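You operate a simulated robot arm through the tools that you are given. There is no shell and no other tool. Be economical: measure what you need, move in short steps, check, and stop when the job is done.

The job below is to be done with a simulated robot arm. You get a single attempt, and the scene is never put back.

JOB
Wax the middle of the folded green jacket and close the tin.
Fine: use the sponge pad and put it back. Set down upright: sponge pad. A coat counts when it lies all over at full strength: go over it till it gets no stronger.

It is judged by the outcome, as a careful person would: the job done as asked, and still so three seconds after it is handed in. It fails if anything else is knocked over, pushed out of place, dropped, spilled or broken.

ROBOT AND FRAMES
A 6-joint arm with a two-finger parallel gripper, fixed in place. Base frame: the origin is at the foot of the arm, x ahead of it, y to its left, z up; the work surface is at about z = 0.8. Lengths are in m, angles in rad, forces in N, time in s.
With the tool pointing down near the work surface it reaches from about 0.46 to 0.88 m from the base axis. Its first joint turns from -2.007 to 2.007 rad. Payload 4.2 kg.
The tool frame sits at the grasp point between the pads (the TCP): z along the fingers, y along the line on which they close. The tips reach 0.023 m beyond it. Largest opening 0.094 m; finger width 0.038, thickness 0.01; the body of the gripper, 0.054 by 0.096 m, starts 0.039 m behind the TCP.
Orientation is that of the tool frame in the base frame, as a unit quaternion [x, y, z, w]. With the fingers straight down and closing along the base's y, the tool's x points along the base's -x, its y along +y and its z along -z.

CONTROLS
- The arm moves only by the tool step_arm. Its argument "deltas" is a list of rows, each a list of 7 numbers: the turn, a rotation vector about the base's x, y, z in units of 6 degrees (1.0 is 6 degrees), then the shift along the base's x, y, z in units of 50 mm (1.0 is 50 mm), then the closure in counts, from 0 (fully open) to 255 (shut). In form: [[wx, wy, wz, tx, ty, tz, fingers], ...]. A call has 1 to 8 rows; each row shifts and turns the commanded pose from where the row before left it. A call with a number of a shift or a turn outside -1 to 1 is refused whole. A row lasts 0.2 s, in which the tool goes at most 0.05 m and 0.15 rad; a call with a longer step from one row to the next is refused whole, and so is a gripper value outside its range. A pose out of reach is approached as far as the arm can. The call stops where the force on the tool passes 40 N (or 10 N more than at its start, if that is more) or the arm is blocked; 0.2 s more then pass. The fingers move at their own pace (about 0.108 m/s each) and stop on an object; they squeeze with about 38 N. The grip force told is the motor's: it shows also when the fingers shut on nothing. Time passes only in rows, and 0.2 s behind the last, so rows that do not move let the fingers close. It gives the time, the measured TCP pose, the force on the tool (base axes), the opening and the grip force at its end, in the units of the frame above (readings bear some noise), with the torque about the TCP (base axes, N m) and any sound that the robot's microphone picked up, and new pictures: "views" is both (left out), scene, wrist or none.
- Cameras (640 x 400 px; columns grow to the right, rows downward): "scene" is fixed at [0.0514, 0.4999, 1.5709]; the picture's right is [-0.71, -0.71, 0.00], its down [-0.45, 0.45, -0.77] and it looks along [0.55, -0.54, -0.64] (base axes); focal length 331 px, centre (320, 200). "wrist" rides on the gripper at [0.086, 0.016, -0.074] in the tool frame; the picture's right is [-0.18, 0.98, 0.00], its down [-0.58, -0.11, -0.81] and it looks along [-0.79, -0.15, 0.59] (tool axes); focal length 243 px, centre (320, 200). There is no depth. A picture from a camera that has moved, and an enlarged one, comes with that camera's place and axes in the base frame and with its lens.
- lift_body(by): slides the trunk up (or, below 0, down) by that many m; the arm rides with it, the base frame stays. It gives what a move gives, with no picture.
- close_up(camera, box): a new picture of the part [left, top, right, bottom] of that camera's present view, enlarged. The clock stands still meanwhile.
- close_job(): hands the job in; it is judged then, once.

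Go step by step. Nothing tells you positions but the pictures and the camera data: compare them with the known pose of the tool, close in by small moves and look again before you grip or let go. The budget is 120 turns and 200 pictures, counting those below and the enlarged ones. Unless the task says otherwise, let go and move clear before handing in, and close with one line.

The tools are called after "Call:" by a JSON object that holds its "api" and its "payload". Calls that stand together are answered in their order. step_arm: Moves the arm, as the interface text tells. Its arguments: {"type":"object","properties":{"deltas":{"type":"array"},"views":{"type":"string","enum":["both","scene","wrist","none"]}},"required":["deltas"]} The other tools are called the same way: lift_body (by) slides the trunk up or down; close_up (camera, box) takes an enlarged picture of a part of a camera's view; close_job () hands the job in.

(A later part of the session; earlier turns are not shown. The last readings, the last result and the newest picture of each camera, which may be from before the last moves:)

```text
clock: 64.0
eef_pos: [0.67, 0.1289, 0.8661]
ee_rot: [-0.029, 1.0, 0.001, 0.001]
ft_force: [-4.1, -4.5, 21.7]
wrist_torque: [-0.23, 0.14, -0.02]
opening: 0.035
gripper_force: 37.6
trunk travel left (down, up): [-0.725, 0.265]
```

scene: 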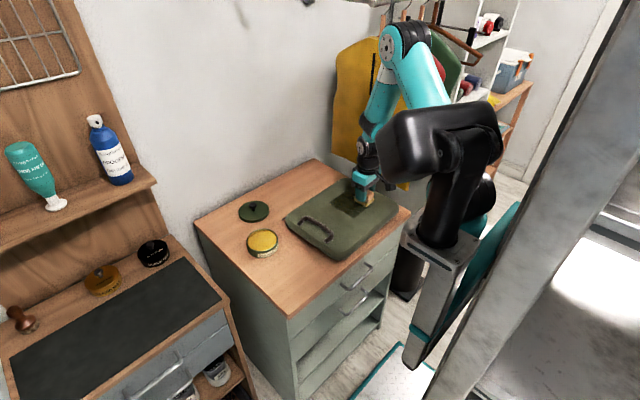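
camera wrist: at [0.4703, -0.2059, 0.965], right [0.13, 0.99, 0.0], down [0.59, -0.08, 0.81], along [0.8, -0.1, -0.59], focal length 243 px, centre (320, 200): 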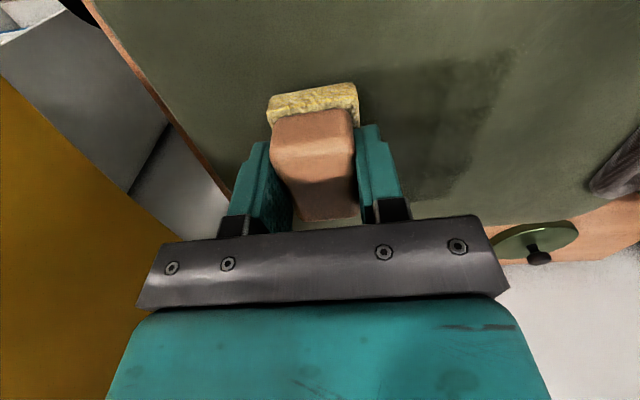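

Call:
{"api": "step_arm", "payload": {"deltas": [[0, 0, 0, 0, 0, 0.8, 255], [0, 0, 0, -0.1, -0.2, 0.9, 255], [0, 0, 0, -0.22, -0.85, 0, 255], [0, 0, 0, -0.22, -0.85, 0, 255], [0, 0, 0, -0.22, -0.85, 0, 255], [0, 0, 0, -0.22, -0.85, 0, 255], [0, 0, 0, -0.22, -0.85, 0, 255], [0, 0, 0, -0.22, -0.85, 0, 255]], "views": "none"}}

Call:
{"api": "step_arm", "payload": {"deltas": [[0, 0, 0, 0, 0, -0.9, 255], [0, 0, 0, 0, 0, -0.32, 255], [0, 0, 0, 0, 0, -0.06, 255], [0, 0, 0, 0, 0, -0.04, 255], [0, 0, 0, 0, 0, 0, 255]], "views": "none"}}

```text
clock: 65.8
eef_pos: [0.5976, -0.1381, 0.9492]
ee_rot: [-0.03, 1.0, 0.001, 0.0]
ft_force: [0.1, 0.1, 0.9]
wrist_torque: [-0.01, 0.01, -0.01]
opening: 0.0351
gripper_force: 37.8
trunk travel left (down, up): [-0.725, 0.265]
```

```text
clock: 66.5
eef_pos: [0.5966, -0.1391, 0.8899]
ee_rot: [-0.03, 1.0, 0.001, 0.003]
ft_force: [-9.2, 0.1, 32.6]
wrist_torque: [-0.01, 0.62, -0.01]
opening: 0.0352
gripper_force: 38.1
trunk travel left (down, up): [-0.725, 0.265]
stopped in row 3: the force on the tool passed its limit at 49 N (the readings are from after the stop); the commanded pose is now the measured one
```

Call:
{"api": "step_arm", "payload": {"deltas": [[0, 0.05, 0, 0, 0, 0.02, 255], [0, 0, 0, 0.4, 0, 0, 255], [0, 0, 0, -0.45, 0, 0, 255], [0, 0, 0, -0.45, 0, 0, 255], [0, 0, 0, -0.4, 0, 0, 255], [0, 0, 0, 0, -0.4, 0, 255], [0, 0, 0, 0.45, 0, 0, 255], [0, 0, 0, 0.45, 0, 0, 255]], "views": "none"}}

```text
clock: 67.6
eef_pos: [0.5711, -0.1399, 0.8892]
ee_rot: [-0.03, 1.0, 0.0, 0.004]
ft_force: [-2.8, 1.4, 23.4]
wrist_torque: [0.05, 0.7, -0.02]
opening: 0.035
gripper_force: 38.2
trunk travel left (down, up): [-0.725, 0.265]
stopped in row 5: the force on the tool passed its limit at 44 N (the readings are from after the stop); the commanded pose is now the measured one
```

Call:
{"api": "step_arm", "payload": {"deltas": [[0, 0.08, 0, -0.35, 0, 0.015, 255], [0, 0, 0, 0, -0.45, 0, 255], [0, 0, 0, 0.45, 0, 0, 255], [0, 0, 0, 0.45, 0, 0, 255], [0, 0, 0, 0.45, 0, 0, 255], [0, 0, 0, 0, -0.45, 0, 255], [0, 0, 0, -0.45, 0, 0, 255], [0, 0, 0, -0.45, 0, 0.01, 255]], "views": "none"}}

```text
clock: 69.4
eef_pos: [0.5759, -0.1842, 0.8908]
ee_rot: [-0.029, 1.0, 0.0, 0.0]
ft_force: [-0.3, 0.6, -0.8]
wrist_torque: [-0.02, 0.0, 0.04]
opening: 0.0349
gripper_force: 38.1
trunk travel left (down, up): [-0.725, 0.265]
```

Call:
{"api": "step_arm", "payload": {"deltas": [[0, 0, 0, 0, 0, -0.05, 255], [0, 0, 0, -0.45, 0, 0, 255], [0, 0, 0, 0, -0.45, 0, 255], [0, 0, 0, 0.45, 0, 0, 255], [0, 0, 0, 0.45, 0, 0, 255], [0, 0, 0, 0.45, 0, 0, 255]], "views": "none"}}

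```text
clock: 70.8
eef_pos: [0.6193, -0.2078, 0.8901]
ee_rot: [-0.029, 1.0, -0.001, 0.0]
ft_force: [-14.5, -1.5, 32.4]
wrist_torque: [-0.01, 0.32, 0.02]
opening: 0.035
gripper_force: 38.1
trunk travel left (down, up): [-0.725, 0.265]
```

Call:
{"api": "step_arm", "payload": {"deltas": [[0, 0, 0, -0.4, 0, 0.02, 255], [0, 0, 0, -0.45, 0, 0, 255], [0, 0, 0, -0.45, 0, 0, 255], [0, 0, 0, 0, 0.45, 0, 255], [0, 0, 0, 0.45, 0, -0.01, 255], [0, 0, 0, 0.45, 0, 0, 255], [0, 0, 0, 0.4, 0, 0, 255]], "views": "none"}}

```text
clock: 71.7
eef_pos: [0.5612, -0.2083, 0.8893]
ee_rot: [-0.029, 1.0, -0.001, 0.005]
ft_force: [-1.5, 3.4, 23.4]
wrist_torque: [0.18, 0.69, -0.12]
opening: 0.0355
gripper_force: 37.6
trunk travel left (down, up): [-0.725, 0.265]
stopped in row 4: the force on the tool passed its limit at 46 N (the readings are from after the stop); the commanded pose is now the measured one
```

Continuing with y at −0.187, then looking.

Call:
{"api": "step_arm", "payload": {"deltas": [[0, 0.09, 0, 0, 0.45, 0.01, 255], [0, 0, 0, 0.45, 0, 0, 255], [0, 0, 0, 0.45, 0, 0, 255], [0, 0, 0, 0.35, 0, 0, 255], [0, 0, 0, 0, 0.45, 0, 255], [0, 0, 0, -0.4, 0, 0, 255], [0, 0, 0, -0.4, 0, 0, 255], [0, 0, 0, -0.4, 0, 0, 255]], "views": "none"}}

Call:
{"api": "step_arm", "payload": {"deltas": [[0, 0, 0, 0, 0, 0.8, 255], [0, 0, 0, 0, 0.4, 0.9, 255], [0, 0, 0, 0, 0.95, 0, 255], [0, 0, 0, 0.1, 0.95, 0, 255], [0, 0, 0, 0.2, 0.95, 0, 255], [0, 0, 0, 0.3, 0.95, 0, 255], [0, 0, 0, 0.3, 0.9, 0, 255]], "views": "none"}}

Call:
{"api": "close_up", "payload": {"camera": "scene", "box": [320, 180, 390, 225]}}

```text
clock: 73.5
eef_pos: [0.565, -0.1634, 0.8898]
ee_rot: [-0.029, 1.0, -0.001, 0.0]
ft_force: [5.1, 2.2, 11.8]
wrist_torque: [0.15, -0.25, -0.02]
opening: 0.035
gripper_force: 37.9
trunk travel left (down, up): [-0.725, 0.265]
```

```text
clock: 75.1
eef_pos: [0.6106, 0.0917, 0.9755]
ee_rot: [-0.027, 1.0, -0.001, 0.0]
ft_force: [-0.4, 1.0, -0.8]
wrist_torque: [0.03, 0.0, 0.02]
opening: 0.0353
gripper_force: 37.5
trunk travel left (down, up): [-0.725, 0.265]
```

```text
8.89 times, centred on (355, 202) of scene
camera zoom: at [0.0514, 0.4999, 1.5709], right [-0.71, -0.71, 0.0], down [-0.45, 0.45, -0.77], along [0.55, -0.54, -0.64], focal length 2945 px, centre (9, 178)
```

zoom: 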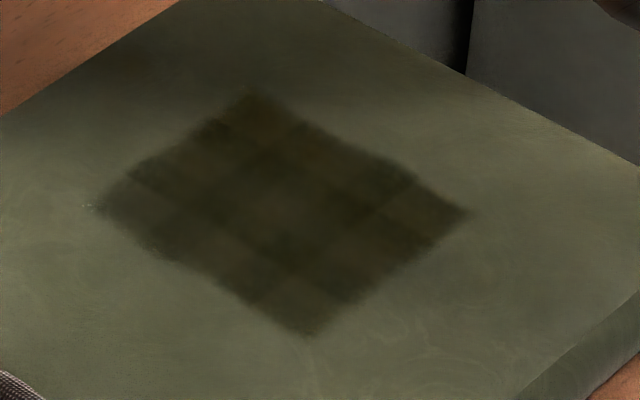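

Much more uniform; the edges still look a bit lighter. One more load and full pass, then I'll compare.

Call:
{"api": "step_arm", "payload": {"deltas": [[0, 0, 0, 0.6, 0.37, 0, 255], [0, 0, 0, 0.6, 0.37, 0, 255], [0, 0, 0, 0, 0, -0.9, 255], [0, 0, 0, 0, 0, -0.8, 255], [0, 0, 0, 0, 0, -0.38, 255], [0, 0, 0, 0, 0, -0.08, 255], [0, 0, 0, 0, 0, -0.04, 255]], "views": "none"}}

```text
clock: 76.7
eef_pos: [0.6695, 0.1304, 0.8668]
ee_rot: [-0.029, 1.0, -0.001, 0.0]
ft_force: [-5.7, -5.3, 29.2]
wrist_torque: [-0.12, 0.31, 0.0]
opening: 0.0349
gripper_force: 38.2
trunk travel left (down, up): [-0.725, 0.265]
```

Call:
{"api": "step_arm", "payload": {"deltas": [[0, 0, 0, 0, 0, 0.8, 255], [0, 0, 0, -0.1, -0.2, 0.9, 255], [0, 0, 0, -0.15, -0.86, 0, 255], [0, 0, 0, -0.15, -0.86, 0, 255], [0, 0, 0, -0.15, -0.86, 0, 255], [0, 0, 0, -0.15, -0.86, 0, 255], [0, 0, 0, -0.15, -0.86, 0, 255], [0, 0, 0, -0.15, -0.86, 0, 255]], "views": "none"}}

Call:
{"api": "step_arm", "payload": {"deltas": [[0, 0, 0, 0, 0, -0.9, 255], [0, 0, 0, 0, 0, -0.3, 255], [0, 0, 0, 0, 0, -0.04, 255], [0, 0, 0, 0, 0, 0, 255]], "views": "none"}}

```text
clock: 78.5
eef_pos: [0.6192, -0.1392, 0.9513]
ee_rot: [-0.03, 1.0, -0.001, -0.001]
ft_force: [0.4, 0.1, -0.2]
wrist_torque: [-0.03, 0.02, 0.0]
opening: 0.035
gripper_force: 37.8
trunk travel left (down, up): [-0.725, 0.265]
```

```text
clock: 79.5
eef_pos: [0.6206, -0.1394, 0.8902]
ee_rot: [-0.029, 1.0, -0.002, 0.002]
ft_force: [0.2, -2.0, 30.8]
wrist_torque: [0.08, 0.18, 0.0]
opening: 0.0349
gripper_force: 38.2
trunk travel left (down, up): [-0.725, 0.265]
```

Call:
{"api": "step_arm", "payload": {"deltas": [[0, 0, 0, -0.35, 0, 0.015, 255], [0, 0, 0, -0.35, 0, 0.005, 255], [0, 0, 0, -0.35, 0, 0.005, 255], [0, 0, 0, -0.35, 0, 0.0, 255], [0, 0, 0, 0.35, 0, 0, 255], [0, 0, 0, 0.35, 0, 0, 255], [0, 0, 0, 0.35, 0, 0, 255], [0, 0, 0, 0.35, 0, 0, 255]], "views": "none"}}

```text
clock: 80.3
eef_pos: [0.5722, -0.1391, 0.889]
ee_rot: [-0.029, 1.0, -0.002, 0.004]
ft_force: [-3.3, 1.5, 20.0]
wrist_torque: [0.1, 0.57, -0.06]
opening: 0.0348
gripper_force: 38.3
trunk travel left (down, up): [-0.725, 0.265]
stopped in row 4: the force on the tool passed its limit at 42 N (the readings are from after the stop); the commanded pose is now the measured one
```

Call:
{"api": "step_arm", "payload": {"deltas": [[0.03, 0.08, 0, -0.35, 0, 0.015, 255], [0, 0, 0, 0.45, 0, 0, 255], [0, 0, 0, 0.45, 0, 0, 255], [0, 0, 0, 0.4, 0, 0, 255], [0, 0, 0, 0, -0.4, 0, 255], [0, 0, 0, -0.4, 0, 0.0, 255], [0, 0, 0, -0.45, 0, 0.0, 255], [0, 0, 0, -0.45, 0, 0, 255]], "views": "none"}}

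Call:
{"api": "step_arm", "payload": {"deltas": [[0, 0, 0, 0, -0.4, 0, 255], [0, 0, 0, 0.45, 0, 0, 255], [0, 0, 0, 0.45, 0, 0, 255], [0, 0, 0, 0.4, 0, 0, 255], [0, 0, 0, 0, -0.5, 0, 255]], "views": "none"}}

```text
clock: 82.1
eef_pos: [0.5565, -0.1575, 0.8905]
ee_rot: [-0.03, 1.0, 0.0, 0.0]
ft_force: [0.6, -0.5, -1.0]
wrist_torque: [0.01, 0.07, -0.01]
opening: 0.0349
gripper_force: 38.0
trunk travel left (down, up): [-0.725, 0.265]
```

```text
clock: 83.3
eef_pos: [0.6208, -0.2021, 0.8908]
ee_rot: [-0.03, 1.0, 0.0, 0.001]
ft_force: [2.3, 5.8, 15.6]
wrist_torque: [0.2, -0.07, -0.08]
opening: 0.035
gripper_force: 38.0
trunk travel left (down, up): [-0.725, 0.265]
```

Call:
{"api": "step_arm", "payload": {"deltas": [[0, 0, 0, -0.4, 0, -0.015, 255], [0, 0, 0, -0.45, 0, 0.0, 255], [0, 0, 0, -0.45, 0, 0.0, 255], [0, 0, 0, 0, 0.4, 0, 255], [0, 0, 0, 0, 0.4, 0, 255], [0, 0, 0, 0, 0.4, 0, 255], [0, 0, 0, 0.4, 0, 0, 255], [0, 0, 0, 0.4, 0, 0, 255]], "views": "none"}}

```text
clock: 84.4
eef_pos: [0.5527, -0.1829, 0.8892]
ee_rot: [-0.028, 1.0, -0.003, -0.001]
ft_force: [-4.9, -2.8, 23.8]
wrist_torque: [0.29, -0.08, 0.04]
opening: 0.0349
gripper_force: 38.0
trunk travel left (down, up): [-0.725, 0.265]
stopped in row 5: the force on the tool passed its limit at 43 N (the readings are from after the stop); the commanded pose is now the measured one
```

Call:
{"api": "step_arm", "payload": {"deltas": [[0.05, 0, 0, 0, 0.4, 0.012, 255], [0, 0, 0, 0, 0.45, 0, 255], [0, 0, 0, 0.4, 0, 0, 255], [0, 0, 0, 0.45, 0, 0, 255], [0, 0, 0, 0.45, 0, 0, 255], [0, 0, 0, 0, -0.5, 0, 255], [0, 0, 0, 0, -0.5, 0, 255], [0, 0, 0, -0.45, 0, 0, 255]], "views": "none"}}

Call:
{"api": "step_arm", "payload": {"deltas": [[0, 0, 0, -0.45, 0, 0, 255], [0, 0, 0, 0, 0, 0.8, 255], [0, 0, 0, -0.2, 0.6, 0.7, 255], [0, 0, 0, -0.2, 0.8, 0.5, 255], [0, 0, 0, -0.2, 0.8, 0.5, 255], [0, 0, 0, -0.2, 0.8, 0.5, 255], [0, 0, 0, -0.2, 0.3, 0.3, 255], [0, 0, 0, 0, 0, 0, 255]]}}

Call:
{"api": "close_up", "payload": {"camera": "scene", "box": [320, 180, 390, 225]}}

Call:
{"api": "close_up", "payload": {"camera": "wrist", "box": [100, 0, 340, 150]}}

```text
clock: 85.2
eef_pos: [0.5652, -0.1383, 0.8885]
ee_rot: [-0.029, 1.0, 0.001, -0.003]
ft_force: [-5.5, -2.0, 28.1]
wrist_torque: [-0.16, -0.49, -0.08]
opening: 0.035
gripper_force: 38.0
trunk travel left (down, up): [-0.725, 0.265]
stopped in row 3: the force on the tool passed its limit at 42 N (the readings are from after the stop); the commanded pose is now the measured one
```

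```text
clock: 87.0
eef_pos: [0.4947, 0.0282, 1.0537]
ee_rot: [-0.028, 1.0, 0.002, -0.004]
ft_force: [0.5, 0.2, 0.4]
wrist_torque: [-0.03, 0.02, 0.01]
opening: 0.0349
gripper_force: 37.8
trunk travel left (down, up): [-0.725, 0.265]
camera wrist: at [0.4095, 0.0397, 1.1293], right [0.13, 0.99, 0.0], down [0.59, -0.08, 0.8], along [0.79, -0.1, -0.6], focal length 243 px, centre (320, 200)
```

scene: 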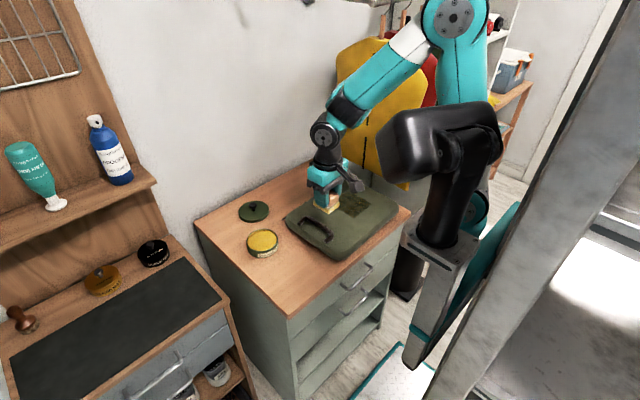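
wrist: 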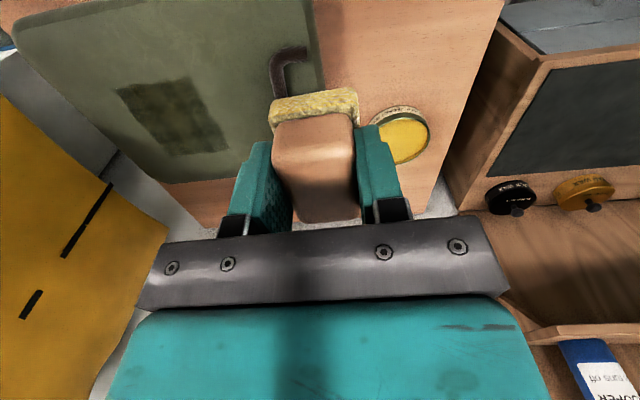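

```text
8.89 times, centred on (355, 202) of scene
camera zoom: at [0.0514, 0.4999, 1.5709], right [-0.71, -0.71, 0.0], down [-0.45, 0.45, -0.77], along [0.55, -0.54, -0.64], focal length 2945 px, centre (9, 178)
```

zoom: 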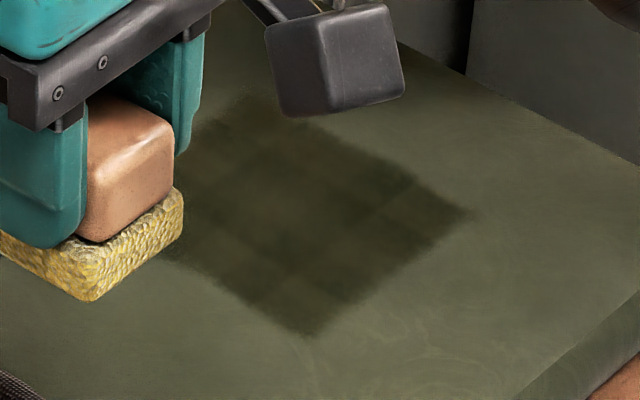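

```text
2.67 times, centred on (220, 75) of wrist
camera zoom: at [0.4095, 0.0397, 1.1293], right [0.13, 0.99, 0.0], down [0.59, -0.08, 0.8], along [0.79, -0.1, -0.6], focal length 647 px, centre (587, 533)
```

zoom: 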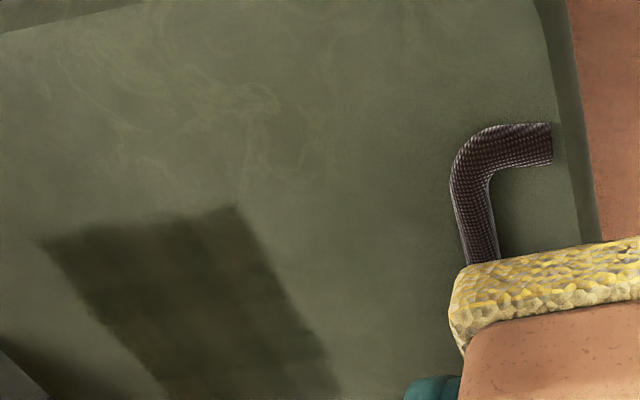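

Call:
{"api": "close_up", "payload": {"camera": "wrist", "box": [100, 65, 250, 165]}}

```text
4.00 times, centred on (175, 115) of wrist
camera zoom: at [0.4095, 0.0397, 1.1293], right [0.13, 0.99, 0.0], down [0.59, -0.08, 0.8], along [0.79, -0.1, -0.6], focal length 970 px, centre (900, 540)
```

zoom: 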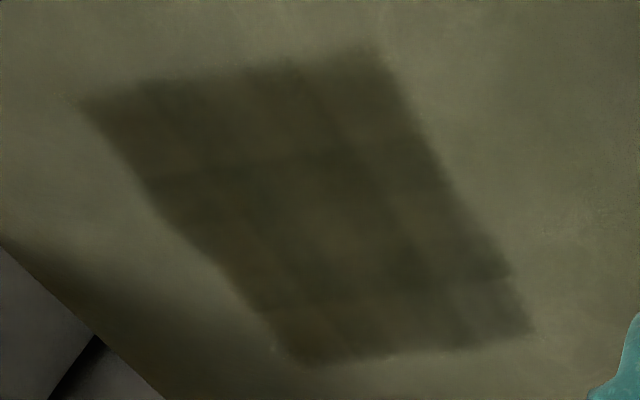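

Nearly uniform; the far-right corner (x≈0.63, y≈−0.13) and the far and −y edges look weaker. Reload and target these.

Call:
{"api": "step_arm", "payload": {"deltas": [[0, 0, 0, 0.9, 0.4, 0, 255], [0, 0.04, 0, 0.9, 0.4, 0, 255], [0, 0, 0, 0.85, 0.45, 0, 255], [0, 0, 0, 0.9, 0.4, 0, 255], [0, 0, 0, 0, 0.35, -0.9, 255], [0, 0, 0, 0, 0, -0.95, 255], [0, 0, 0, 0, 0, -0.95, 255], [0, 0, 0, 0, 0, -0.7, 255]], "views": "none"}}

Call:
{"api": "step_arm", "payload": {"deltas": [[0, 0, 0, 0, 0, -0.1, 255], [0, 0, 0, 0, 0, -0.08, 255], [0, 0, 0, 0, 0, 0, 255]], "views": "none"}}

```text
clock: 88.8
eef_pos: [0.6729, 0.1283, 0.8776]
ee_rot: [-0.028, 1.0, 0.001, -0.006]
ft_force: [-0.6, -0.1, -0.6]
wrist_torque: [0.03, -0.03, 0.02]
opening: 0.0352
gripper_force: 37.9
trunk travel left (down, up): [-0.725, 0.265]
```

```text
clock: 89.6
eef_pos: [0.6727, 0.128, 0.8687]
ee_rot: [-0.027, 1.0, 0.002, -0.007]
ft_force: [0.0, 0.2, -0.5]
wrist_torque: [-0.01, 0.04, 0.0]
opening: 0.0352
gripper_force: 38.6
trunk travel left (down, up): [-0.725, 0.265]
```

Call:
{"api": "step_arm", "payload": {"deltas": [[-0.04, -0.125, 0, 0, 0, -0.02, 255], [0, 0, 0, 0, 0, -0.03, 255], [0, 0, 0, 0, 0, -0.01, 255], [0, 0, 0, 0, 0, 0, 255]], "views": "none"}}

```text
clock: 90.6
eef_pos: [0.6717, 0.1276, 0.8655]
ee_rot: [-0.028, 1.0, 0.0, 0.0]
ft_force: [-0.9, -0.8, 14.9]
wrist_torque: [-0.03, 0.09, 0.0]
opening: 0.0351
gripper_force: 38.3
trunk travel left (down, up): [-0.725, 0.265]
```

Call:
{"api": "step_arm", "payload": {"deltas": [[0, 0, 0, 0, 0, 0.8, 255], [0, 0, 0, -0.1, -0.2, 0.9, 255], [0, 0, 0, -0.11, -0.86, 0, 255], [0, 0, 0, -0.11, -0.86, 0, 255], [0, 0, 0, -0.11, -0.86, 0, 255], [0, 0, 0, -0.1, -0.86, 0, 255], [0, 0, 0, -0.1, -0.86, 0, 255], [0, 0, 0, -0.1, -0.86, 0, 255]], "views": "none"}}

Call:
{"api": "step_arm", "payload": {"deltas": [[0, 0, 0, 0, 0, -0.9, 255], [0, 0, 0, 0, 0, -0.26, 255], [0, 0, 0, 0, 0, -0.04, 255], [0, 0, 0, 0, 0, -0.02, 255], [0, 0, 0, 0, 0, 0, 255]], "views": "none"}}

```text
clock: 92.4
eef_pos: [0.6326, -0.1415, 0.9518]
ee_rot: [-0.029, 1.0, -0.001, 0.0]
ft_force: [0.7, 1.2, -1.6]
wrist_torque: [-0.02, 0.0, 0.02]
opening: 0.035
gripper_force: 38.2
trunk travel left (down, up): [-0.725, 0.265]
```

```text
clock: 93.6
eef_pos: [0.6334, -0.1429, 0.89]
ee_rot: [-0.028, 1.0, -0.001, 0.0]
ft_force: [-0.8, 0.6, 0.4]
wrist_torque: [0.01, 0.06, 0.0]
opening: 0.0348
gripper_force: 38.3
trunk travel left (down, up): [-0.725, 0.265]
```

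Call:
{"api": "step_arm", "payload": {"deltas": [[0, 0, 0, 0, 0, -0.045, 255], [0, 0, 0, 0, 0.3, 0, 255], [0, 0, 0, 0, -0.35, 0, 255], [0, 0, 0, 0, -0.4, 0, 255], [0, 0, 0, 0, -0.4, 0, 255], [0, 0, 0, 0, -0.4, 0, 255]], "views": "none"}}

```text
clock: 95.0
eef_pos: [0.6337, -0.2031, 0.8898]
ee_rot: [-0.029, 1.0, -0.001, 0.001]
ft_force: [1.4, 11.2, 26.2]
wrist_torque: [0.44, 0.07, -0.03]
opening: 0.0349
gripper_force: 37.4
trunk travel left (down, up): [-0.725, 0.265]
```

Call:
{"api": "step_arm", "payload": {"deltas": [[0, 0, 0, 0, -0.2, 0.01, 255], [0, 0, 0, -0.4, 0, 0.01, 255], [0, 0, 0, -0.4, 0, 0, 255], [0, 0, 0, -0.4, 0, 0, 255], [0, 0, 0, -0.35, 0, 0, 255], [0, 0, 0, 0.4, 0, 0, 255], [0, 0, 0, 0.4, 0, 0, 255], [0, 0, 0, 0.4, 0, 0, 255]], "views": "none"}}

```text
clock: 96.3
eef_pos: [0.5618, -0.2139, 0.8909]
ee_rot: [-0.028, 1.0, 0.0, -0.002]
ft_force: [-7.4, 1.8, 24.8]
wrist_torque: [0.14, -0.23, 0.09]
opening: 0.0351
gripper_force: 37.5
trunk travel left (down, up): [-0.725, 0.265]
stopped in row 6: the force on the tool passed its limit at 50 N (the readings are from after the stop); the commanded pose is now the measured one
```

Call:
{"api": "step_arm", "payload": {"deltas": [[0, -0.04, 0, 0.3, 0, 0.01, 255], [0, 0, 0, 0.4, 0, 0, 255], [0, 0, 0, 0.4, 0, 0, 255], [0, 0, 0, 0.3, 0, 0, 255], [0, 0, 0, 0, 0.45, 0, 255], [0, 0, 0, 0, 0.45, 0, 255], [0, 0, 0, 0, 0.45, 0, 255], [0, 0, 0, 0, 0.3, 0, 255]], "views": "none"}}

```text
clock: 98.1
eef_pos: [0.6332, -0.1318, 0.8894]
ee_rot: [-0.028, 1.0, -0.001, 0.001]
ft_force: [0.6, -6.4, 14.5]
wrist_torque: [-0.18, -0.15, 0.02]
opening: 0.035
gripper_force: 38.4
trunk travel left (down, up): [-0.725, 0.265]
```

Good contact throughout. One more sweep along the +y edge and middle, then view.

Call:
{"api": "step_arm", "payload": {"deltas": [[0, 0, 0, -0.4, 0, 0, 255], [0, 0, 0, -0.4, 0, 0, 255], [0, 0, 0, -0.4, 0, 0, 255], [0, 0, 0, -0.35, 0, 0, 255], [0, 0, 0, 0, -0.5, 0, 255], [0, 0, 0, 0, -0.5, 0, 255], [0, 0, 0, 0.4, 0, 0, 255], [0, 0, 0, 0.4, 0, 0, 255]], "views": "none"}}

Call:
{"api": "step_arm", "payload": {"deltas": [[0, 0, 0, 0, 0, 0.8, 255], [0, 0, 0, -0.3, 0.6, 0.7, 255], [0, 0, 0, -0.3, 0.8, 0.5, 255], [0, 0, 0, -0.3, 0.8, 0.5, 255], [0, 0, 0, -0.3, 0.8, 0.5, 255], [0, 0, 0, -0.3, 0.8, 0.3, 255], [0, 0, 0, 0, 0, 0, 255]]}}

Call:
{"api": "close_up", "payload": {"camera": "wrist", "box": [100, 65, 250, 165]}}

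Call:
{"api": "close_up", "payload": {"camera": "scene", "box": [320, 180, 390, 225]}}

```text
clock: 99.5
eef_pos: [0.5543, -0.1777, 0.8895]
ee_rot: [-0.029, 1.0, 0.001, -0.002]
ft_force: [-4.1, 5.5, 27.2]
wrist_torque: [0.04, -0.32, 0.03]
opening: 0.0349
gripper_force: 38.0
trunk travel left (down, up): [-0.725, 0.265]
stopped in row 7: the force on the tool passed its limit at 44 N (the readings are from after the stop); the commanded pose is now the measured one
```

```text
clock: 101.2
eef_pos: [0.4798, 0.011, 1.0558]
ee_rot: [-0.027, 1.0, 0.001, -0.003]
ft_force: [0.1, -0.9, -0.3]
wrist_torque: [0.0, 0.01, 0.0]
opening: 0.0351
gripper_force: 37.9
trunk travel left (down, up): [-0.725, 0.265]
camera wrist: at [0.3935, 0.0226, 1.1308], right [0.13, 0.99, 0.0], down [0.59, -0.08, 0.8], along [0.8, -0.1, -0.6], focal length 243 px, centre (320, 200)
```

scene: 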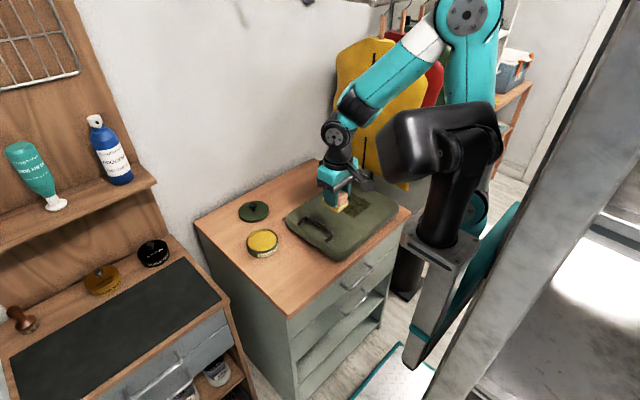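
wrist: 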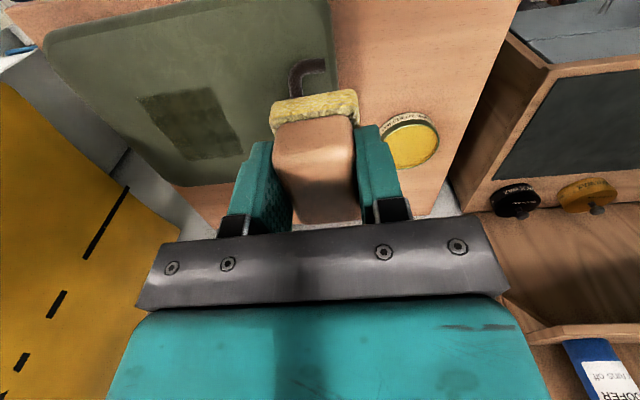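

```text
4.00 times, centred on (175, 115) of wrist
camera zoom: at [0.3935, 0.0226, 1.1308], right [0.13, 0.99, 0.0], down [0.59, -0.08, 0.8], along [0.8, -0.1, -0.6], focal length 970 px, centre (900, 540)
```

zoom: 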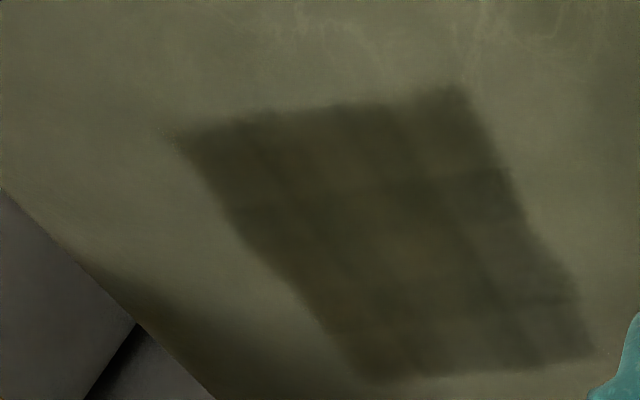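

```text
8.89 times, centred on (355, 202) of scene
camera zoom: at [0.0514, 0.4999, 1.5709], right [-0.71, -0.71, 0.0], down [-0.45, 0.45, -0.77], along [0.55, -0.54, -0.64], focal length 2945 px, centre (9, 178)
```

zoom: 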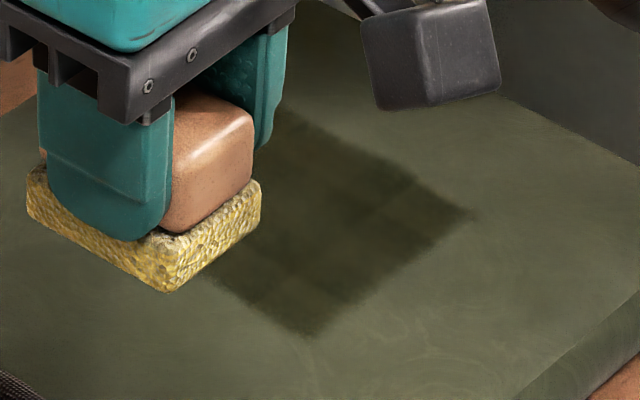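

Very even now, only the +y edge column seems slightly lighter. The pad is still waxy: one more sweep there.

Call:
{"api": "step_arm", "payload": {"deltas": [[0, -0.05, 0, 0.5, -0.58, -0.4, 255], [0, 0, 0, 0.5, -0.58, -0.4, 255], [0, 0, 0, 0.5, -0.58, -0.4, 255], [0, 0, 0, 0.5, -0.58, -0.4, 255], [0, 0, 0, 0.5, -0.58, -0.4, 255], [0, 0, 0, 0.5, 0, -0.8, 255], [0, 0, 0, 0, 0, -0.4, 255], [0, 0, 0, 0, 0, -0.06, 255]], "views": "none"}}

```text
clock: 103.0
eef_pos: [0.6325, -0.1346, 0.8902]
ee_rot: [-0.029, 1.0, 0.001, 0.0]
ft_force: [-0.3, 0.3, -0.7]
wrist_torque: [0.02, -0.01, 0.02]
opening: 0.035
gripper_force: 38.0
trunk travel left (down, up): [-0.725, 0.265]
```

Call:
{"api": "step_arm", "payload": {"deltas": [[0, 0, 0, 0, 0, -0.045, 255], [0, 0, 0, 0, 0.15, 0, 255], [0, 0, 0, -0.35, 0, 0, 255], [0, 0, 0, -0.35, 0, 0, 255], [0, 0, 0, -0.35, 0, 0, 255], [0, 0, 0, -0.35, 0, 0, 255], [0, 0, 0, 0, -0.3, 0, 255], [0, 0, 0, 0.35, 0, 0, 255]], "views": "none"}}

```text
clock: 104.2
eef_pos: [0.5782, -0.1267, 0.8897]
ee_rot: [-0.029, 1.0, 0.001, 0.004]
ft_force: [-2.3, 1.1, 19.6]
wrist_torque: [0.02, 0.57, -0.04]
opening: 0.0347
gripper_force: 37.8
trunk travel left (down, up): [-0.725, 0.265]
stopped in row 6: the force on the tool passed its limit at 41 N (the readings are from after the stop); the commanded pose is now the measured one
```

Call:
{"api": "step_arm", "payload": {"deltas": [[0, 0.07, 0, -0.35, 0, 0.01, 255], [0, 0, 0, 0, -0.3, 0, 255], [0, 0, 0, 0.35, 0, 0, 255], [0, 0, 0, 0.35, 0, 0, 255], [0, 0, 0, 0.35, 0, 0, 255], [0, 0, 0, 0.4, 0, 0, 255], [0, 0, 0, 0, 0.2, 0, 255], [0, 0, 0, -0.4, 0, 0, 255]], "views": "none"}}

```text
clock: 106.0
eef_pos: [0.6145, -0.1311, 0.89]
ee_rot: [-0.029, 1.0, 0.001, 0.002]
ft_force: [5.3, 0.1, 11.5]
wrist_torque: [-0.05, -0.03, -0.02]
opening: 0.0351
gripper_force: 37.8
trunk travel left (down, up): [-0.725, 0.265]
```

Call:
{"api": "step_arm", "payload": {"deltas": [[0, 0, 0, 0, 0, 0.8, 255], [0, 0, 0, -0.4, 0.45, 0.7, 255], [0, 0, 0, -0.55, 0.55, 0.4, 255], [0, 0, 0, -0.55, 0.55, 0.4, 255], [0, 0, 0, -0.55, 0.55, 0.4, 255], [0, 0, 0, -0.55, 0.55, 0.4, 255], [0, 0, 0, -0.1, 0.2, 0.25, 255], [0, 0, 0, 0, 0, 0, 255]], "views": "none"}}

Call:
{"api": "close_up", "payload": {"camera": "wrist", "box": [100, 65, 250, 165]}}

Call:
{"api": "close_up", "payload": {"camera": "wrist", "box": [260, 70, 370, 150]}}

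```text
clock: 107.8
eef_pos: [0.4772, 0.0109, 1.0565]
ee_rot: [-0.029, 1.0, 0.001, 0.0]
ft_force: [0.0, 0.3, -0.9]
wrist_torque: [-0.01, 0.03, 0.01]
opening: 0.0349
gripper_force: 38.5
trunk travel left (down, up): [-0.725, 0.265]
```

```text
4.00 times, centred on (175, 115) of wrist
camera zoom: at [0.3903, 0.0214, 1.1324], right [0.13, 0.99, 0.0], down [0.59, -0.08, 0.81], along [0.8, -0.1, -0.59], focal length 970 px, centre (900, 540)
```

zoom: 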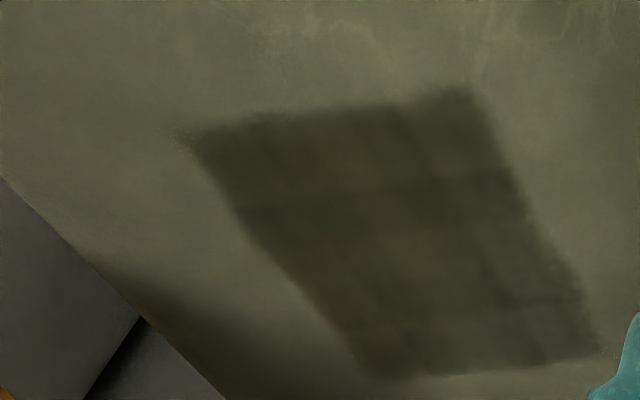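

```text
5.00 times, centred on (315, 110) of wrist
camera zoom: at [0.3903, 0.0214, 1.1324], right [0.13, 0.99, 0.0], down [0.59, -0.08, 0.81], along [0.8, -0.1, -0.59], focal length 1213 px, centre (345, 650)
```

zoom: 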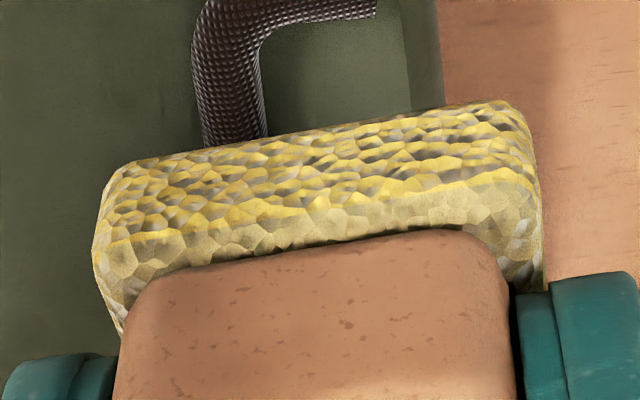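

Call:
{"api": "step_arm", "payload": {"deltas": [[0, 0, 0, 0.75, 0.5, -0.3, 255], [0, 0, 0, 0.75, 0.5, -0.3, 255], [0, 0, 0, 0.75, 0.5, -0.3, 255], [0, 0, 0, 0.75, 0.5, -0.3, 255], [0, 0, 0, 0.85, 0.33, -0.3, 255], [0, 0, 0, 0, 0, -0.8, 255], [0, 0, 0, 0, 0, -0.8, 255], [0, 0, 0, 0, 0, -0.5, 255]], "views": "none"}}

Call:
{"api": "close_up", "payload": {"camera": "scene", "box": [325, 185, 380, 220]}}

```text
clock: 109.6
eef_pos: [0.6687, 0.126, 0.8779]
ee_rot: [-0.029, 1.0, 0.0, 0.001]
ft_force: [-0.2, 0.0, -0.4]
wrist_torque: [0.03, 0.02, -0.02]
opening: 0.0348
gripper_force: 38.0
trunk travel left (down, up): [-0.725, 0.265]
```

```text
11.43 times, centred on (352, 202) of scene
camera zoom: at [0.0514, 0.4999, 1.5709], right [-0.71, -0.71, 0.0], down [-0.45, 0.45, -0.77], along [0.55, -0.54, -0.64], focal length 3787 px, centre (-51, 171)
```

zoom: 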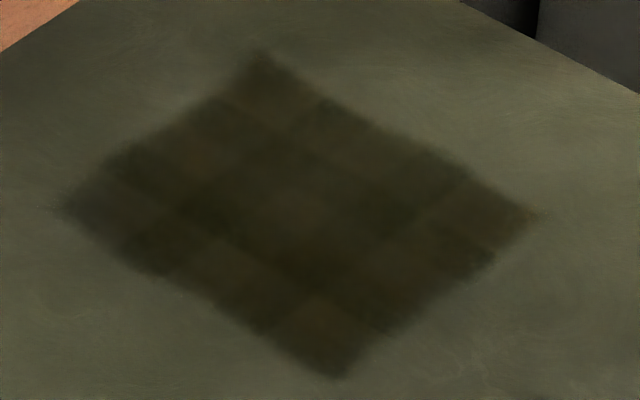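

Only the left corner cell (x≈0.63, y≈−0.13) is still lighter. Reload and work that corner.

Call:
{"api": "step_arm", "payload": {"deltas": [[0, 0, 0, 0.04, 0.04, -0.15, 255], [0, 0, 0, 0, 0, -0.06, 255], [0, 0, 0, 0, 0, -0.05, 255], [0, 0, 0, 0, 0, 0, 255]], "views": "none"}}

```text
clock: 110.6
eef_pos: [0.6721, 0.1285, 0.867]
ee_rot: [-0.028, 1.0, 0.002, 0.002]
ft_force: [-3.3, -4.4, 30.6]
wrist_torque: [-0.3, 0.29, -0.04]
opening: 0.0349
gripper_force: 38.0
trunk travel left (down, up): [-0.725, 0.265]
```

Call:
{"api": "step_arm", "payload": {"deltas": [[0, 0, 0, 0, 0, 0.8, 255], [0, 0, 0, -0.1, -0.2, 0.9, 255], [0, 0, 0, -0.1, -0.84, 0, 255], [0, 0, 0, -0.1, -0.84, 0, 255], [0, 0, 0, -0.1, -0.84, 0, 255], [0, 0, 0, -0.1, -0.84, 0, 255], [0, 0, 0, -0.1, -0.84, 0, 255], [0, 0, 0, -0.1, -0.8, 0, 255]], "views": "none"}}

Call:
{"api": "step_arm", "payload": {"deltas": [[0, 0, 0, 0, 0, -0.9, 255], [0, 0, 0, 0, 0, -0.28, 255], [0, 0, 0, 0, 0, -0.04, 255], [0, 0, 0, 0, 0, 0, 255]], "views": "none"}}

```text
clock: 112.4
eef_pos: [0.6369, -0.1309, 0.9491]
ee_rot: [-0.03, 1.0, 0.001, 0.001]
ft_force: [0.1, -0.5, -1.2]
wrist_torque: [-0.04, 0.02, 0.0]
opening: 0.0352
gripper_force: 38.1
trunk travel left (down, up): [-0.725, 0.265]
```

```text
clock: 113.4
eef_pos: [0.6375, -0.1296, 0.8898]
ee_rot: [-0.029, 1.0, 0.0, 0.002]
ft_force: [-4.3, 1.2, 31.3]
wrist_torque: [0.02, 0.25, 0.0]
opening: 0.0347
gripper_force: 37.6
trunk travel left (down, up): [-0.725, 0.265]
```

Call:
{"api": "step_arm", "payload": {"deltas": [[0, 0, 0, 0, 0.2, 0.01, 255], [0, 0, 0, 0, -0.4, 0, 255], [0, 0, 0, -0.25, 0.2, 0, 255], [0, 0, 0, 0.25, 0.1, 0, 255], [0, 0, 0, 0, -0.2, 0, 255], [0, 0, 0, 0, 0.2, 0, 255], [0, 0, 0, 0, -0.2, 0, 255], [0, 0, 0, -0.2, 0, 0, 255]], "views": "none"}}

```text
clock: 114.4
eef_pos: [0.6274, -0.1327, 0.8892]
ee_rot: [-0.027, 1.0, -0.003, -0.003]
ft_force: [-8.0, -3.4, 23.4]
wrist_torque: [0.22, -0.3, 0.0]
opening: 0.0349
gripper_force: 38.4
trunk travel left (down, up): [-0.725, 0.265]
stopped in row 4: the force on the tool passed its limit at 49 N (the readings are from after the stop); the commanded pose is now the measured one
```

Call:
{"api": "step_arm", "payload": {"deltas": [[0.06, -0.05, 0, 0.2, 0.1, 0.012, 255], [0, 0, 0, 0, -0.3, 0, 255], [0, 0, 0, 0, 0.3, 0, 255], [0, 0, 0, 0, -0.3, 0, 255], [0, 0, 0, -0.3, 0.2, 0, 255], [0, 0, 0, -0.4, 0, 0, 255], [0, 0, 0, -0.4, 0, 0, 255]], "views": "none"}}

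Call:
{"api": "step_arm", "payload": {"deltas": [[0, 0, 0, 0, 0, 0.8, 255], [0, 0, 0, 0, 0.6, 0.7, 255], [0, 0, 0, 0, 0.95, 0, 255], [0, 0, 0, 0, 0.95, 0, 255], [0, 0, 0, 0, 0.95, 0, 255], [0, 0, 0, 0, 0.95, 0, 255]], "views": "none"}}

Call:
{"api": "close_up", "payload": {"camera": "scene", "box": [325, 185, 380, 220]}}

```text
clock: 116.0
eef_pos: [0.5831, -0.1311, 0.8899]
ee_rot: [-0.027, 1.0, 0.0, 0.0]
ft_force: [7.1, 1.3, 18.7]
wrist_torque: [0.01, -0.23, 0.01]
opening: 0.0349
gripper_force: 38.0
trunk travel left (down, up): [-0.725, 0.265]
```

```text
clock: 117.4
eef_pos: [0.5832, 0.0875, 0.9645]
ee_rot: [-0.025, 1.0, -0.001, -0.001]
ft_force: [0.2, 0.5, -0.8]
wrist_torque: [0.07, -0.01, 0.01]
opening: 0.035
gripper_force: 38.2
trunk travel left (down, up): [-0.725, 0.265]
```

```text
11.43 times, centred on (352, 202) of scene
camera zoom: at [0.0514, 0.4999, 1.5709], right [-0.71, -0.71, 0.0], down [-0.45, 0.45, -0.77], along [0.55, -0.54, -0.64], focal length 3787 px, centre (-51, 171)
```

zoom: 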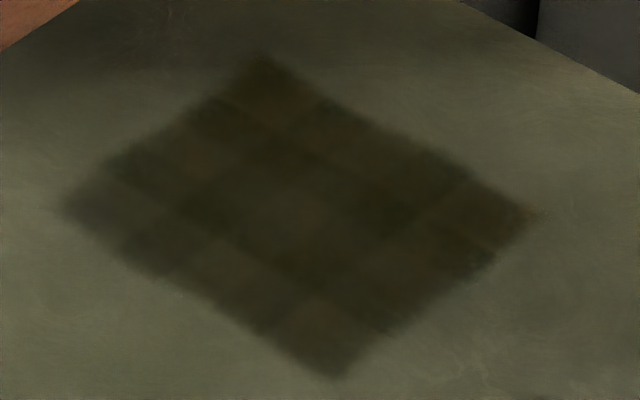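

Call:
{"api": "step_arm", "payload": {"deltas": [[0, 0, 0, -0.6, -0.45, 0.5, 255], [0, 0, 0, -0.6, -0.45, 0.5, 255], [0, 0, 0, -0.6, -0.45, 0.5, 255], [0, 0, 0, -0.3, -0.2, 0.34, 255], [0, 0, 0, 0, 0, 0, 255]], "views": "none"}}

Call:
{"api": "close_up", "payload": {"camera": "wrist", "box": [130, 75, 265, 165]}}

```text
clock: 118.6
eef_pos: [0.4769, 0.0097, 1.0553]
ee_rot: [-0.026, 1.0, -0.001, -0.001]
ft_force: [0.6, -0.6, -0.2]
wrist_torque: [0.01, 0.02, 0.01]
opening: 0.0353
gripper_force: 38.0
trunk travel left (down, up): [-0.725, 0.265]
```

```text
4.44 times, centred on (198, 120) of wrist
camera zoom: at [0.3905, 0.0214, 1.131], right [0.13, 0.99, 0.0], down [0.59, -0.08, 0.81], along [0.8, -0.11, -0.59], focal length 1078 px, centre (864, 556)
```

zoom: 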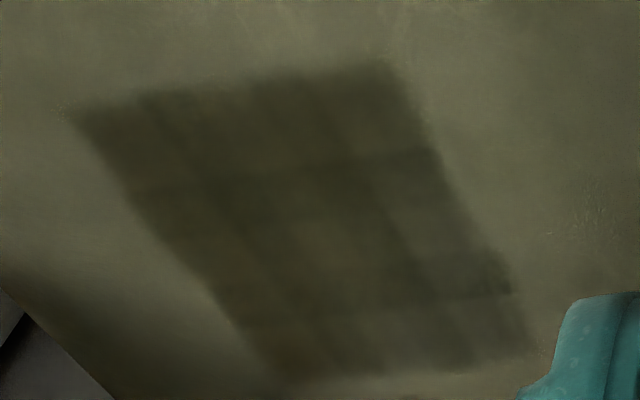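

The cell pattern is faint, but I'll check it's truly saturated with one more firm pass down the +y column, then compare from this same pose.

Call:
{"api": "step_arm", "payload": {"deltas": [[0, 0, 0, 0.54, -0.49, -0.35, 255], [0, 0, 0, 0.54, -0.49, -0.35, 255], [0, 0, 0, 0.54, -0.49, -0.35, 255], [0, 0, 0, 0.54, -0.49, -0.35, 255], [0, 0, 0, 0.54, -0.49, -0.35, 255], [0, 0, 0, 0.54, -0.49, -0.35, 255], [0, 0, 0, 0, 0, -0.8, 255], [0, 0, 0, 0, 0, -0.36, 255]], "views": "none"}}

Call:
{"api": "step_arm", "payload": {"deltas": [[0, 0, 0, 0, 0, -0.06, 255], [0, 0, 0, 0, 0, -0.02, 255], [0, 0, 0, 0, 0, 0, 255]], "views": "none"}}

```text
clock: 120.4
eef_pos: [0.6415, -0.1373, 0.8936]
ee_rot: [-0.027, 1.0, 0.0, 0.001]
ft_force: [-0.2, 0.3, -0.1]
wrist_torque: [0.0, 0.0, 0.01]
opening: 0.035
gripper_force: 38.4
trunk travel left (down, up): [-0.725, 0.265]
```

```text
clock: 121.2
eef_pos: [0.6408, -0.1372, 0.89]
ee_rot: [-0.027, 1.0, 0.0, 0.001]
ft_force: [1.2, 1.4, 16.8]
wrist_torque: [-0.04, -0.09, 0.0]
opening: 0.0351
gripper_force: 38.3
trunk travel left (down, up): [-0.725, 0.265]
```

Call:
{"api": "step_arm", "payload": {"deltas": [[0, 0, 0, -0.2, 0, -0.01, 255], [0, 0, 0, 0.2, 0, 0, 255], [0, 0, 0, -0.2, 0.1, 0, 255], [0, 0, 0, 0.2, 0, 0, 255], [0, 0, 0, -0.2, 0, 0, 255], [0, 0, 0, 0.2, 0, 0, 255], [0, 0, 0, -0.25, 0, 0, 255], [0, 0, 0, -0.25, 0, 0, 255]], "views": "none"}}

Call:
{"api": "step_arm", "payload": {"deltas": [[0, 0, 0, 0.25, 0, 0, 255], [0, 0, 0, -0.25, 0, 0, 255], [0, 0, 0, -0.25, 0, 0.005, 255], [0, 0, 0, -0.25, 0, 0, 255], [0, 0, 0, -0.25, 0, 0, 255], [0, 0, 0, 0.25, 0, 0, 255], [0, 0, 0, 0.25, 0, 0, 255]], "views": "none"}}

```text
clock: 122.6
eef_pos: [0.6354, -0.1313, 0.8884]
ee_rot: [-0.026, 1.0, 0.0, -0.004]
ft_force: [-10.0, 0.0, 24.3]
wrist_torque: [-0.02, -0.41, 0.02]
opening: 0.035
gripper_force: 38.1
trunk travel left (down, up): [-0.725, 0.265]
stopped in row 7: the force on the tool passed its limit at 42 N (the readings are from after the stop); the commanded pose is now the measured one
```

```text
clock: 124.0
eef_pos: [0.6021, -0.1309, 0.8889]
ee_rot: [-0.027, 1.0, 0.0, -0.009]
ft_force: [-9.9, 0.4, 27.5]
wrist_torque: [-0.06, -0.55, 0.02]
opening: 0.035
gripper_force: 38.1
trunk travel left (down, up): [-0.725, 0.265]
stopped in row 6: the force on the tool passed its limit at 47 N (the readings are from after the stop); the commanded pose is now the measured one
```

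Call:
{"api": "step_arm", "payload": {"deltas": [[0, 0, 0, 0, 0, 0.8, 255], [0, -0.17, 0, -0.4, 0.45, 0.7, 255], [0, 0, 0, -0.5, 0.55, 0.4, 255], [0, 0, 0, -0.5, 0.55, 0.4, 255], [0, 0, 0, -0.5, 0.55, 0.4, 255], [0, 0, 0, -0.5, 0.55, 0.4, 255], [0, 0, 0, -0.1, 0.2, 0.22, 255], [0, 0, 0, 0, 0, 0, 255]], "views": "none"}}

Call:
{"api": "close_up", "payload": {"camera": "wrist", "box": [130, 75, 265, 165]}}

```text
clock: 125.8
eef_pos: [0.4784, 0.011, 1.0547]
ee_rot: [-0.025, 1.0, 0.001, -0.001]
ft_force: [-0.9, -0.7, 0.4]
wrist_torque: [-0.01, -0.02, 0.0]
opening: 0.035
gripper_force: 37.5
trunk travel left (down, up): [-0.725, 0.265]
```

```text
4.44 times, centred on (198, 120) of wrist
camera zoom: at [0.3923, 0.0221, 1.1303], right [0.13, 0.99, 0.0], down [0.59, -0.08, 0.8], along [0.8, -0.1, -0.59], focal length 1078 px, centre (864, 556)
```

zoom: 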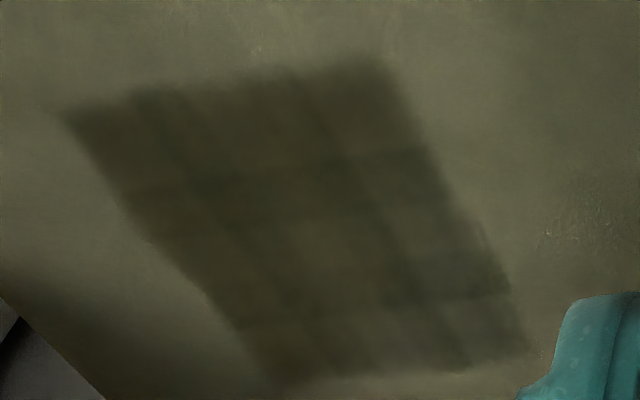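

No further change, so the coat is saturated all over. Now returning the sponge pad to its spot (0.518, 0.136).

Call:
{"api": "step_arm", "payload": {"deltas": [[0, 0, 0.08, 0.2, 0.63, -0.5, 255], [0, 0, 0, 0.2, 0.63, -0.5, 255], [0, 0, 0, 0.2, 0.63, -0.5, 255], [0, 0, 0, 0.2, 0.61, -0.5, 255], [0, 0, 0, 0, 0, -0.8, 255], [0, 0, 0, 0, 0, -0.8, 255], [0, 0, 0, 0, 0, -0.4, 255], [0, 0, 0, 0, 0, 0, 255]]}}

Call:
{"api": "close_up", "payload": {"camera": "scene", "box": [260, 240, 320, 290]}}

```text
clock: 127.6
eef_pos: [0.5176, 0.1341, 0.8553]
ee_rot: [-0.031, 1.0, 0.001, -0.001]
ft_force: [0.4, 0.7, -0.4]
wrist_torque: [0.03, 0.01, 0.04]
opening: 0.0351
gripper_force: 38.1
trunk travel left (down, up): [-0.725, 0.265]
camera wrist: at [0.4315, 0.1458, 0.9306], right [0.12, 0.99, 0.0], down [0.59, -0.08, 0.8], along [0.8, -0.1, -0.59], focal length 243 px, centre (320, 200)
```

scene: 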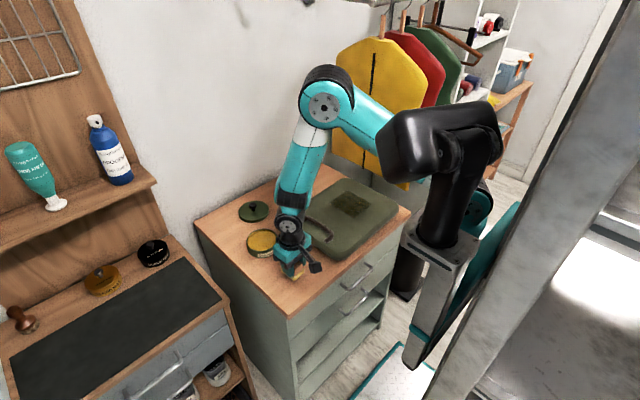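
wrist: 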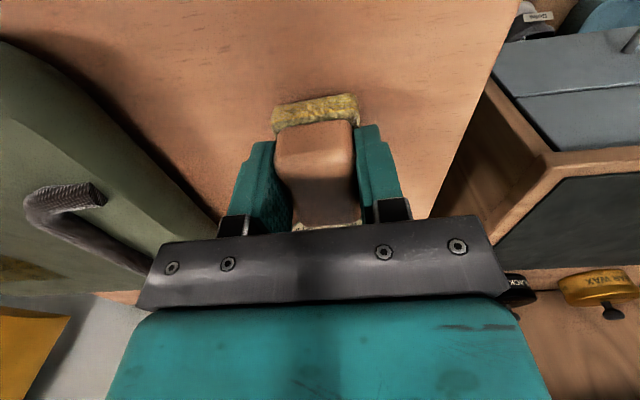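

```text
8.00 times, centred on (290, 265) of scene
camera zoom: at [0.0514, 0.4999, 1.5709], right [-0.71, -0.71, 0.0], down [-0.45, 0.45, -0.77], along [0.55, -0.54, -0.64], focal length 2651 px, centre (560, -320)
```

zoom: 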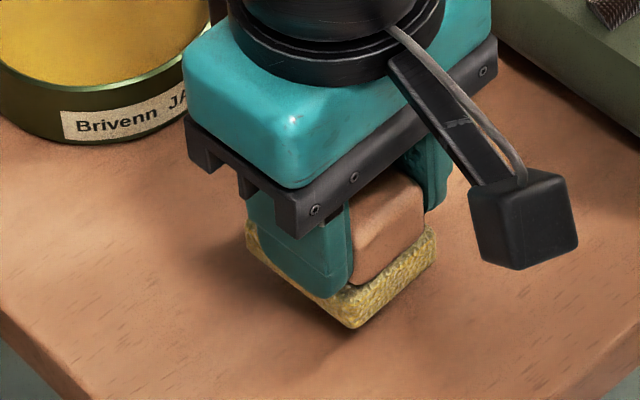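

The block slid about 8 mm (+x) and 3 mm up in the grip while rubbing, so I'll offset the placement accordingly and lower gently.

Call:
{"api": "step_arm", "payload": {"deltas": [[0, 0, 0, -0.15, 0.04, -0.1, 255], [0, 0, 0, 0, 0, -0.1, 255], [0, 0, 0, 0, 0, -0.06, 255], [0, 0, 0, 0, 0, 0, 255]], "views": "none"}}

Call:
{"api": "step_arm", "payload": {"deltas": [[0, 0, 0, 0, 0, -0.025, 255], [0, 0, 0, 0, 0, 0, 255]], "views": "none"}}

Call:
{"api": "close_up", "payload": {"camera": "scene", "box": [260, 240, 320, 290]}}

```text
clock: 128.6
eef_pos: [0.5109, 0.1372, 0.8421]
ee_rot: [-0.03, 1.0, 0.001, -0.002]
ft_force: [-1.0, 0.4, -0.7]
wrist_torque: [-0.03, 0.02, 0.0]
opening: 0.035
gripper_force: 37.6
trunk travel left (down, up): [-0.725, 0.265]
```

```text
clock: 129.2
eef_pos: [0.5105, 0.1371, 0.8407]
ee_rot: [-0.03, 1.0, 0.002, -0.001]
ft_force: [0.2, -0.9, 5.0]
wrist_torque: [-0.15, -0.15, 0.0]
opening: 0.0352
gripper_force: 38.3
trunk travel left (down, up): [-0.725, 0.265]
```

```text
8.00 times, centred on (290, 265) of scene
camera zoom: at [0.0514, 0.4999, 1.5709], right [-0.71, -0.71, 0.0], down [-0.45, 0.45, -0.77], along [0.55, -0.54, -0.64], focal length 2651 px, centre (560, -320)
```

zoom: 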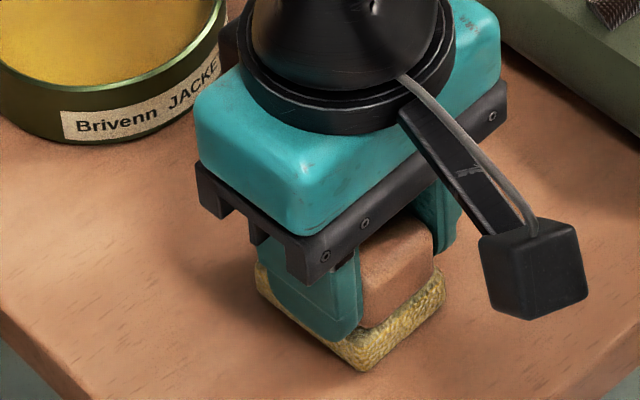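

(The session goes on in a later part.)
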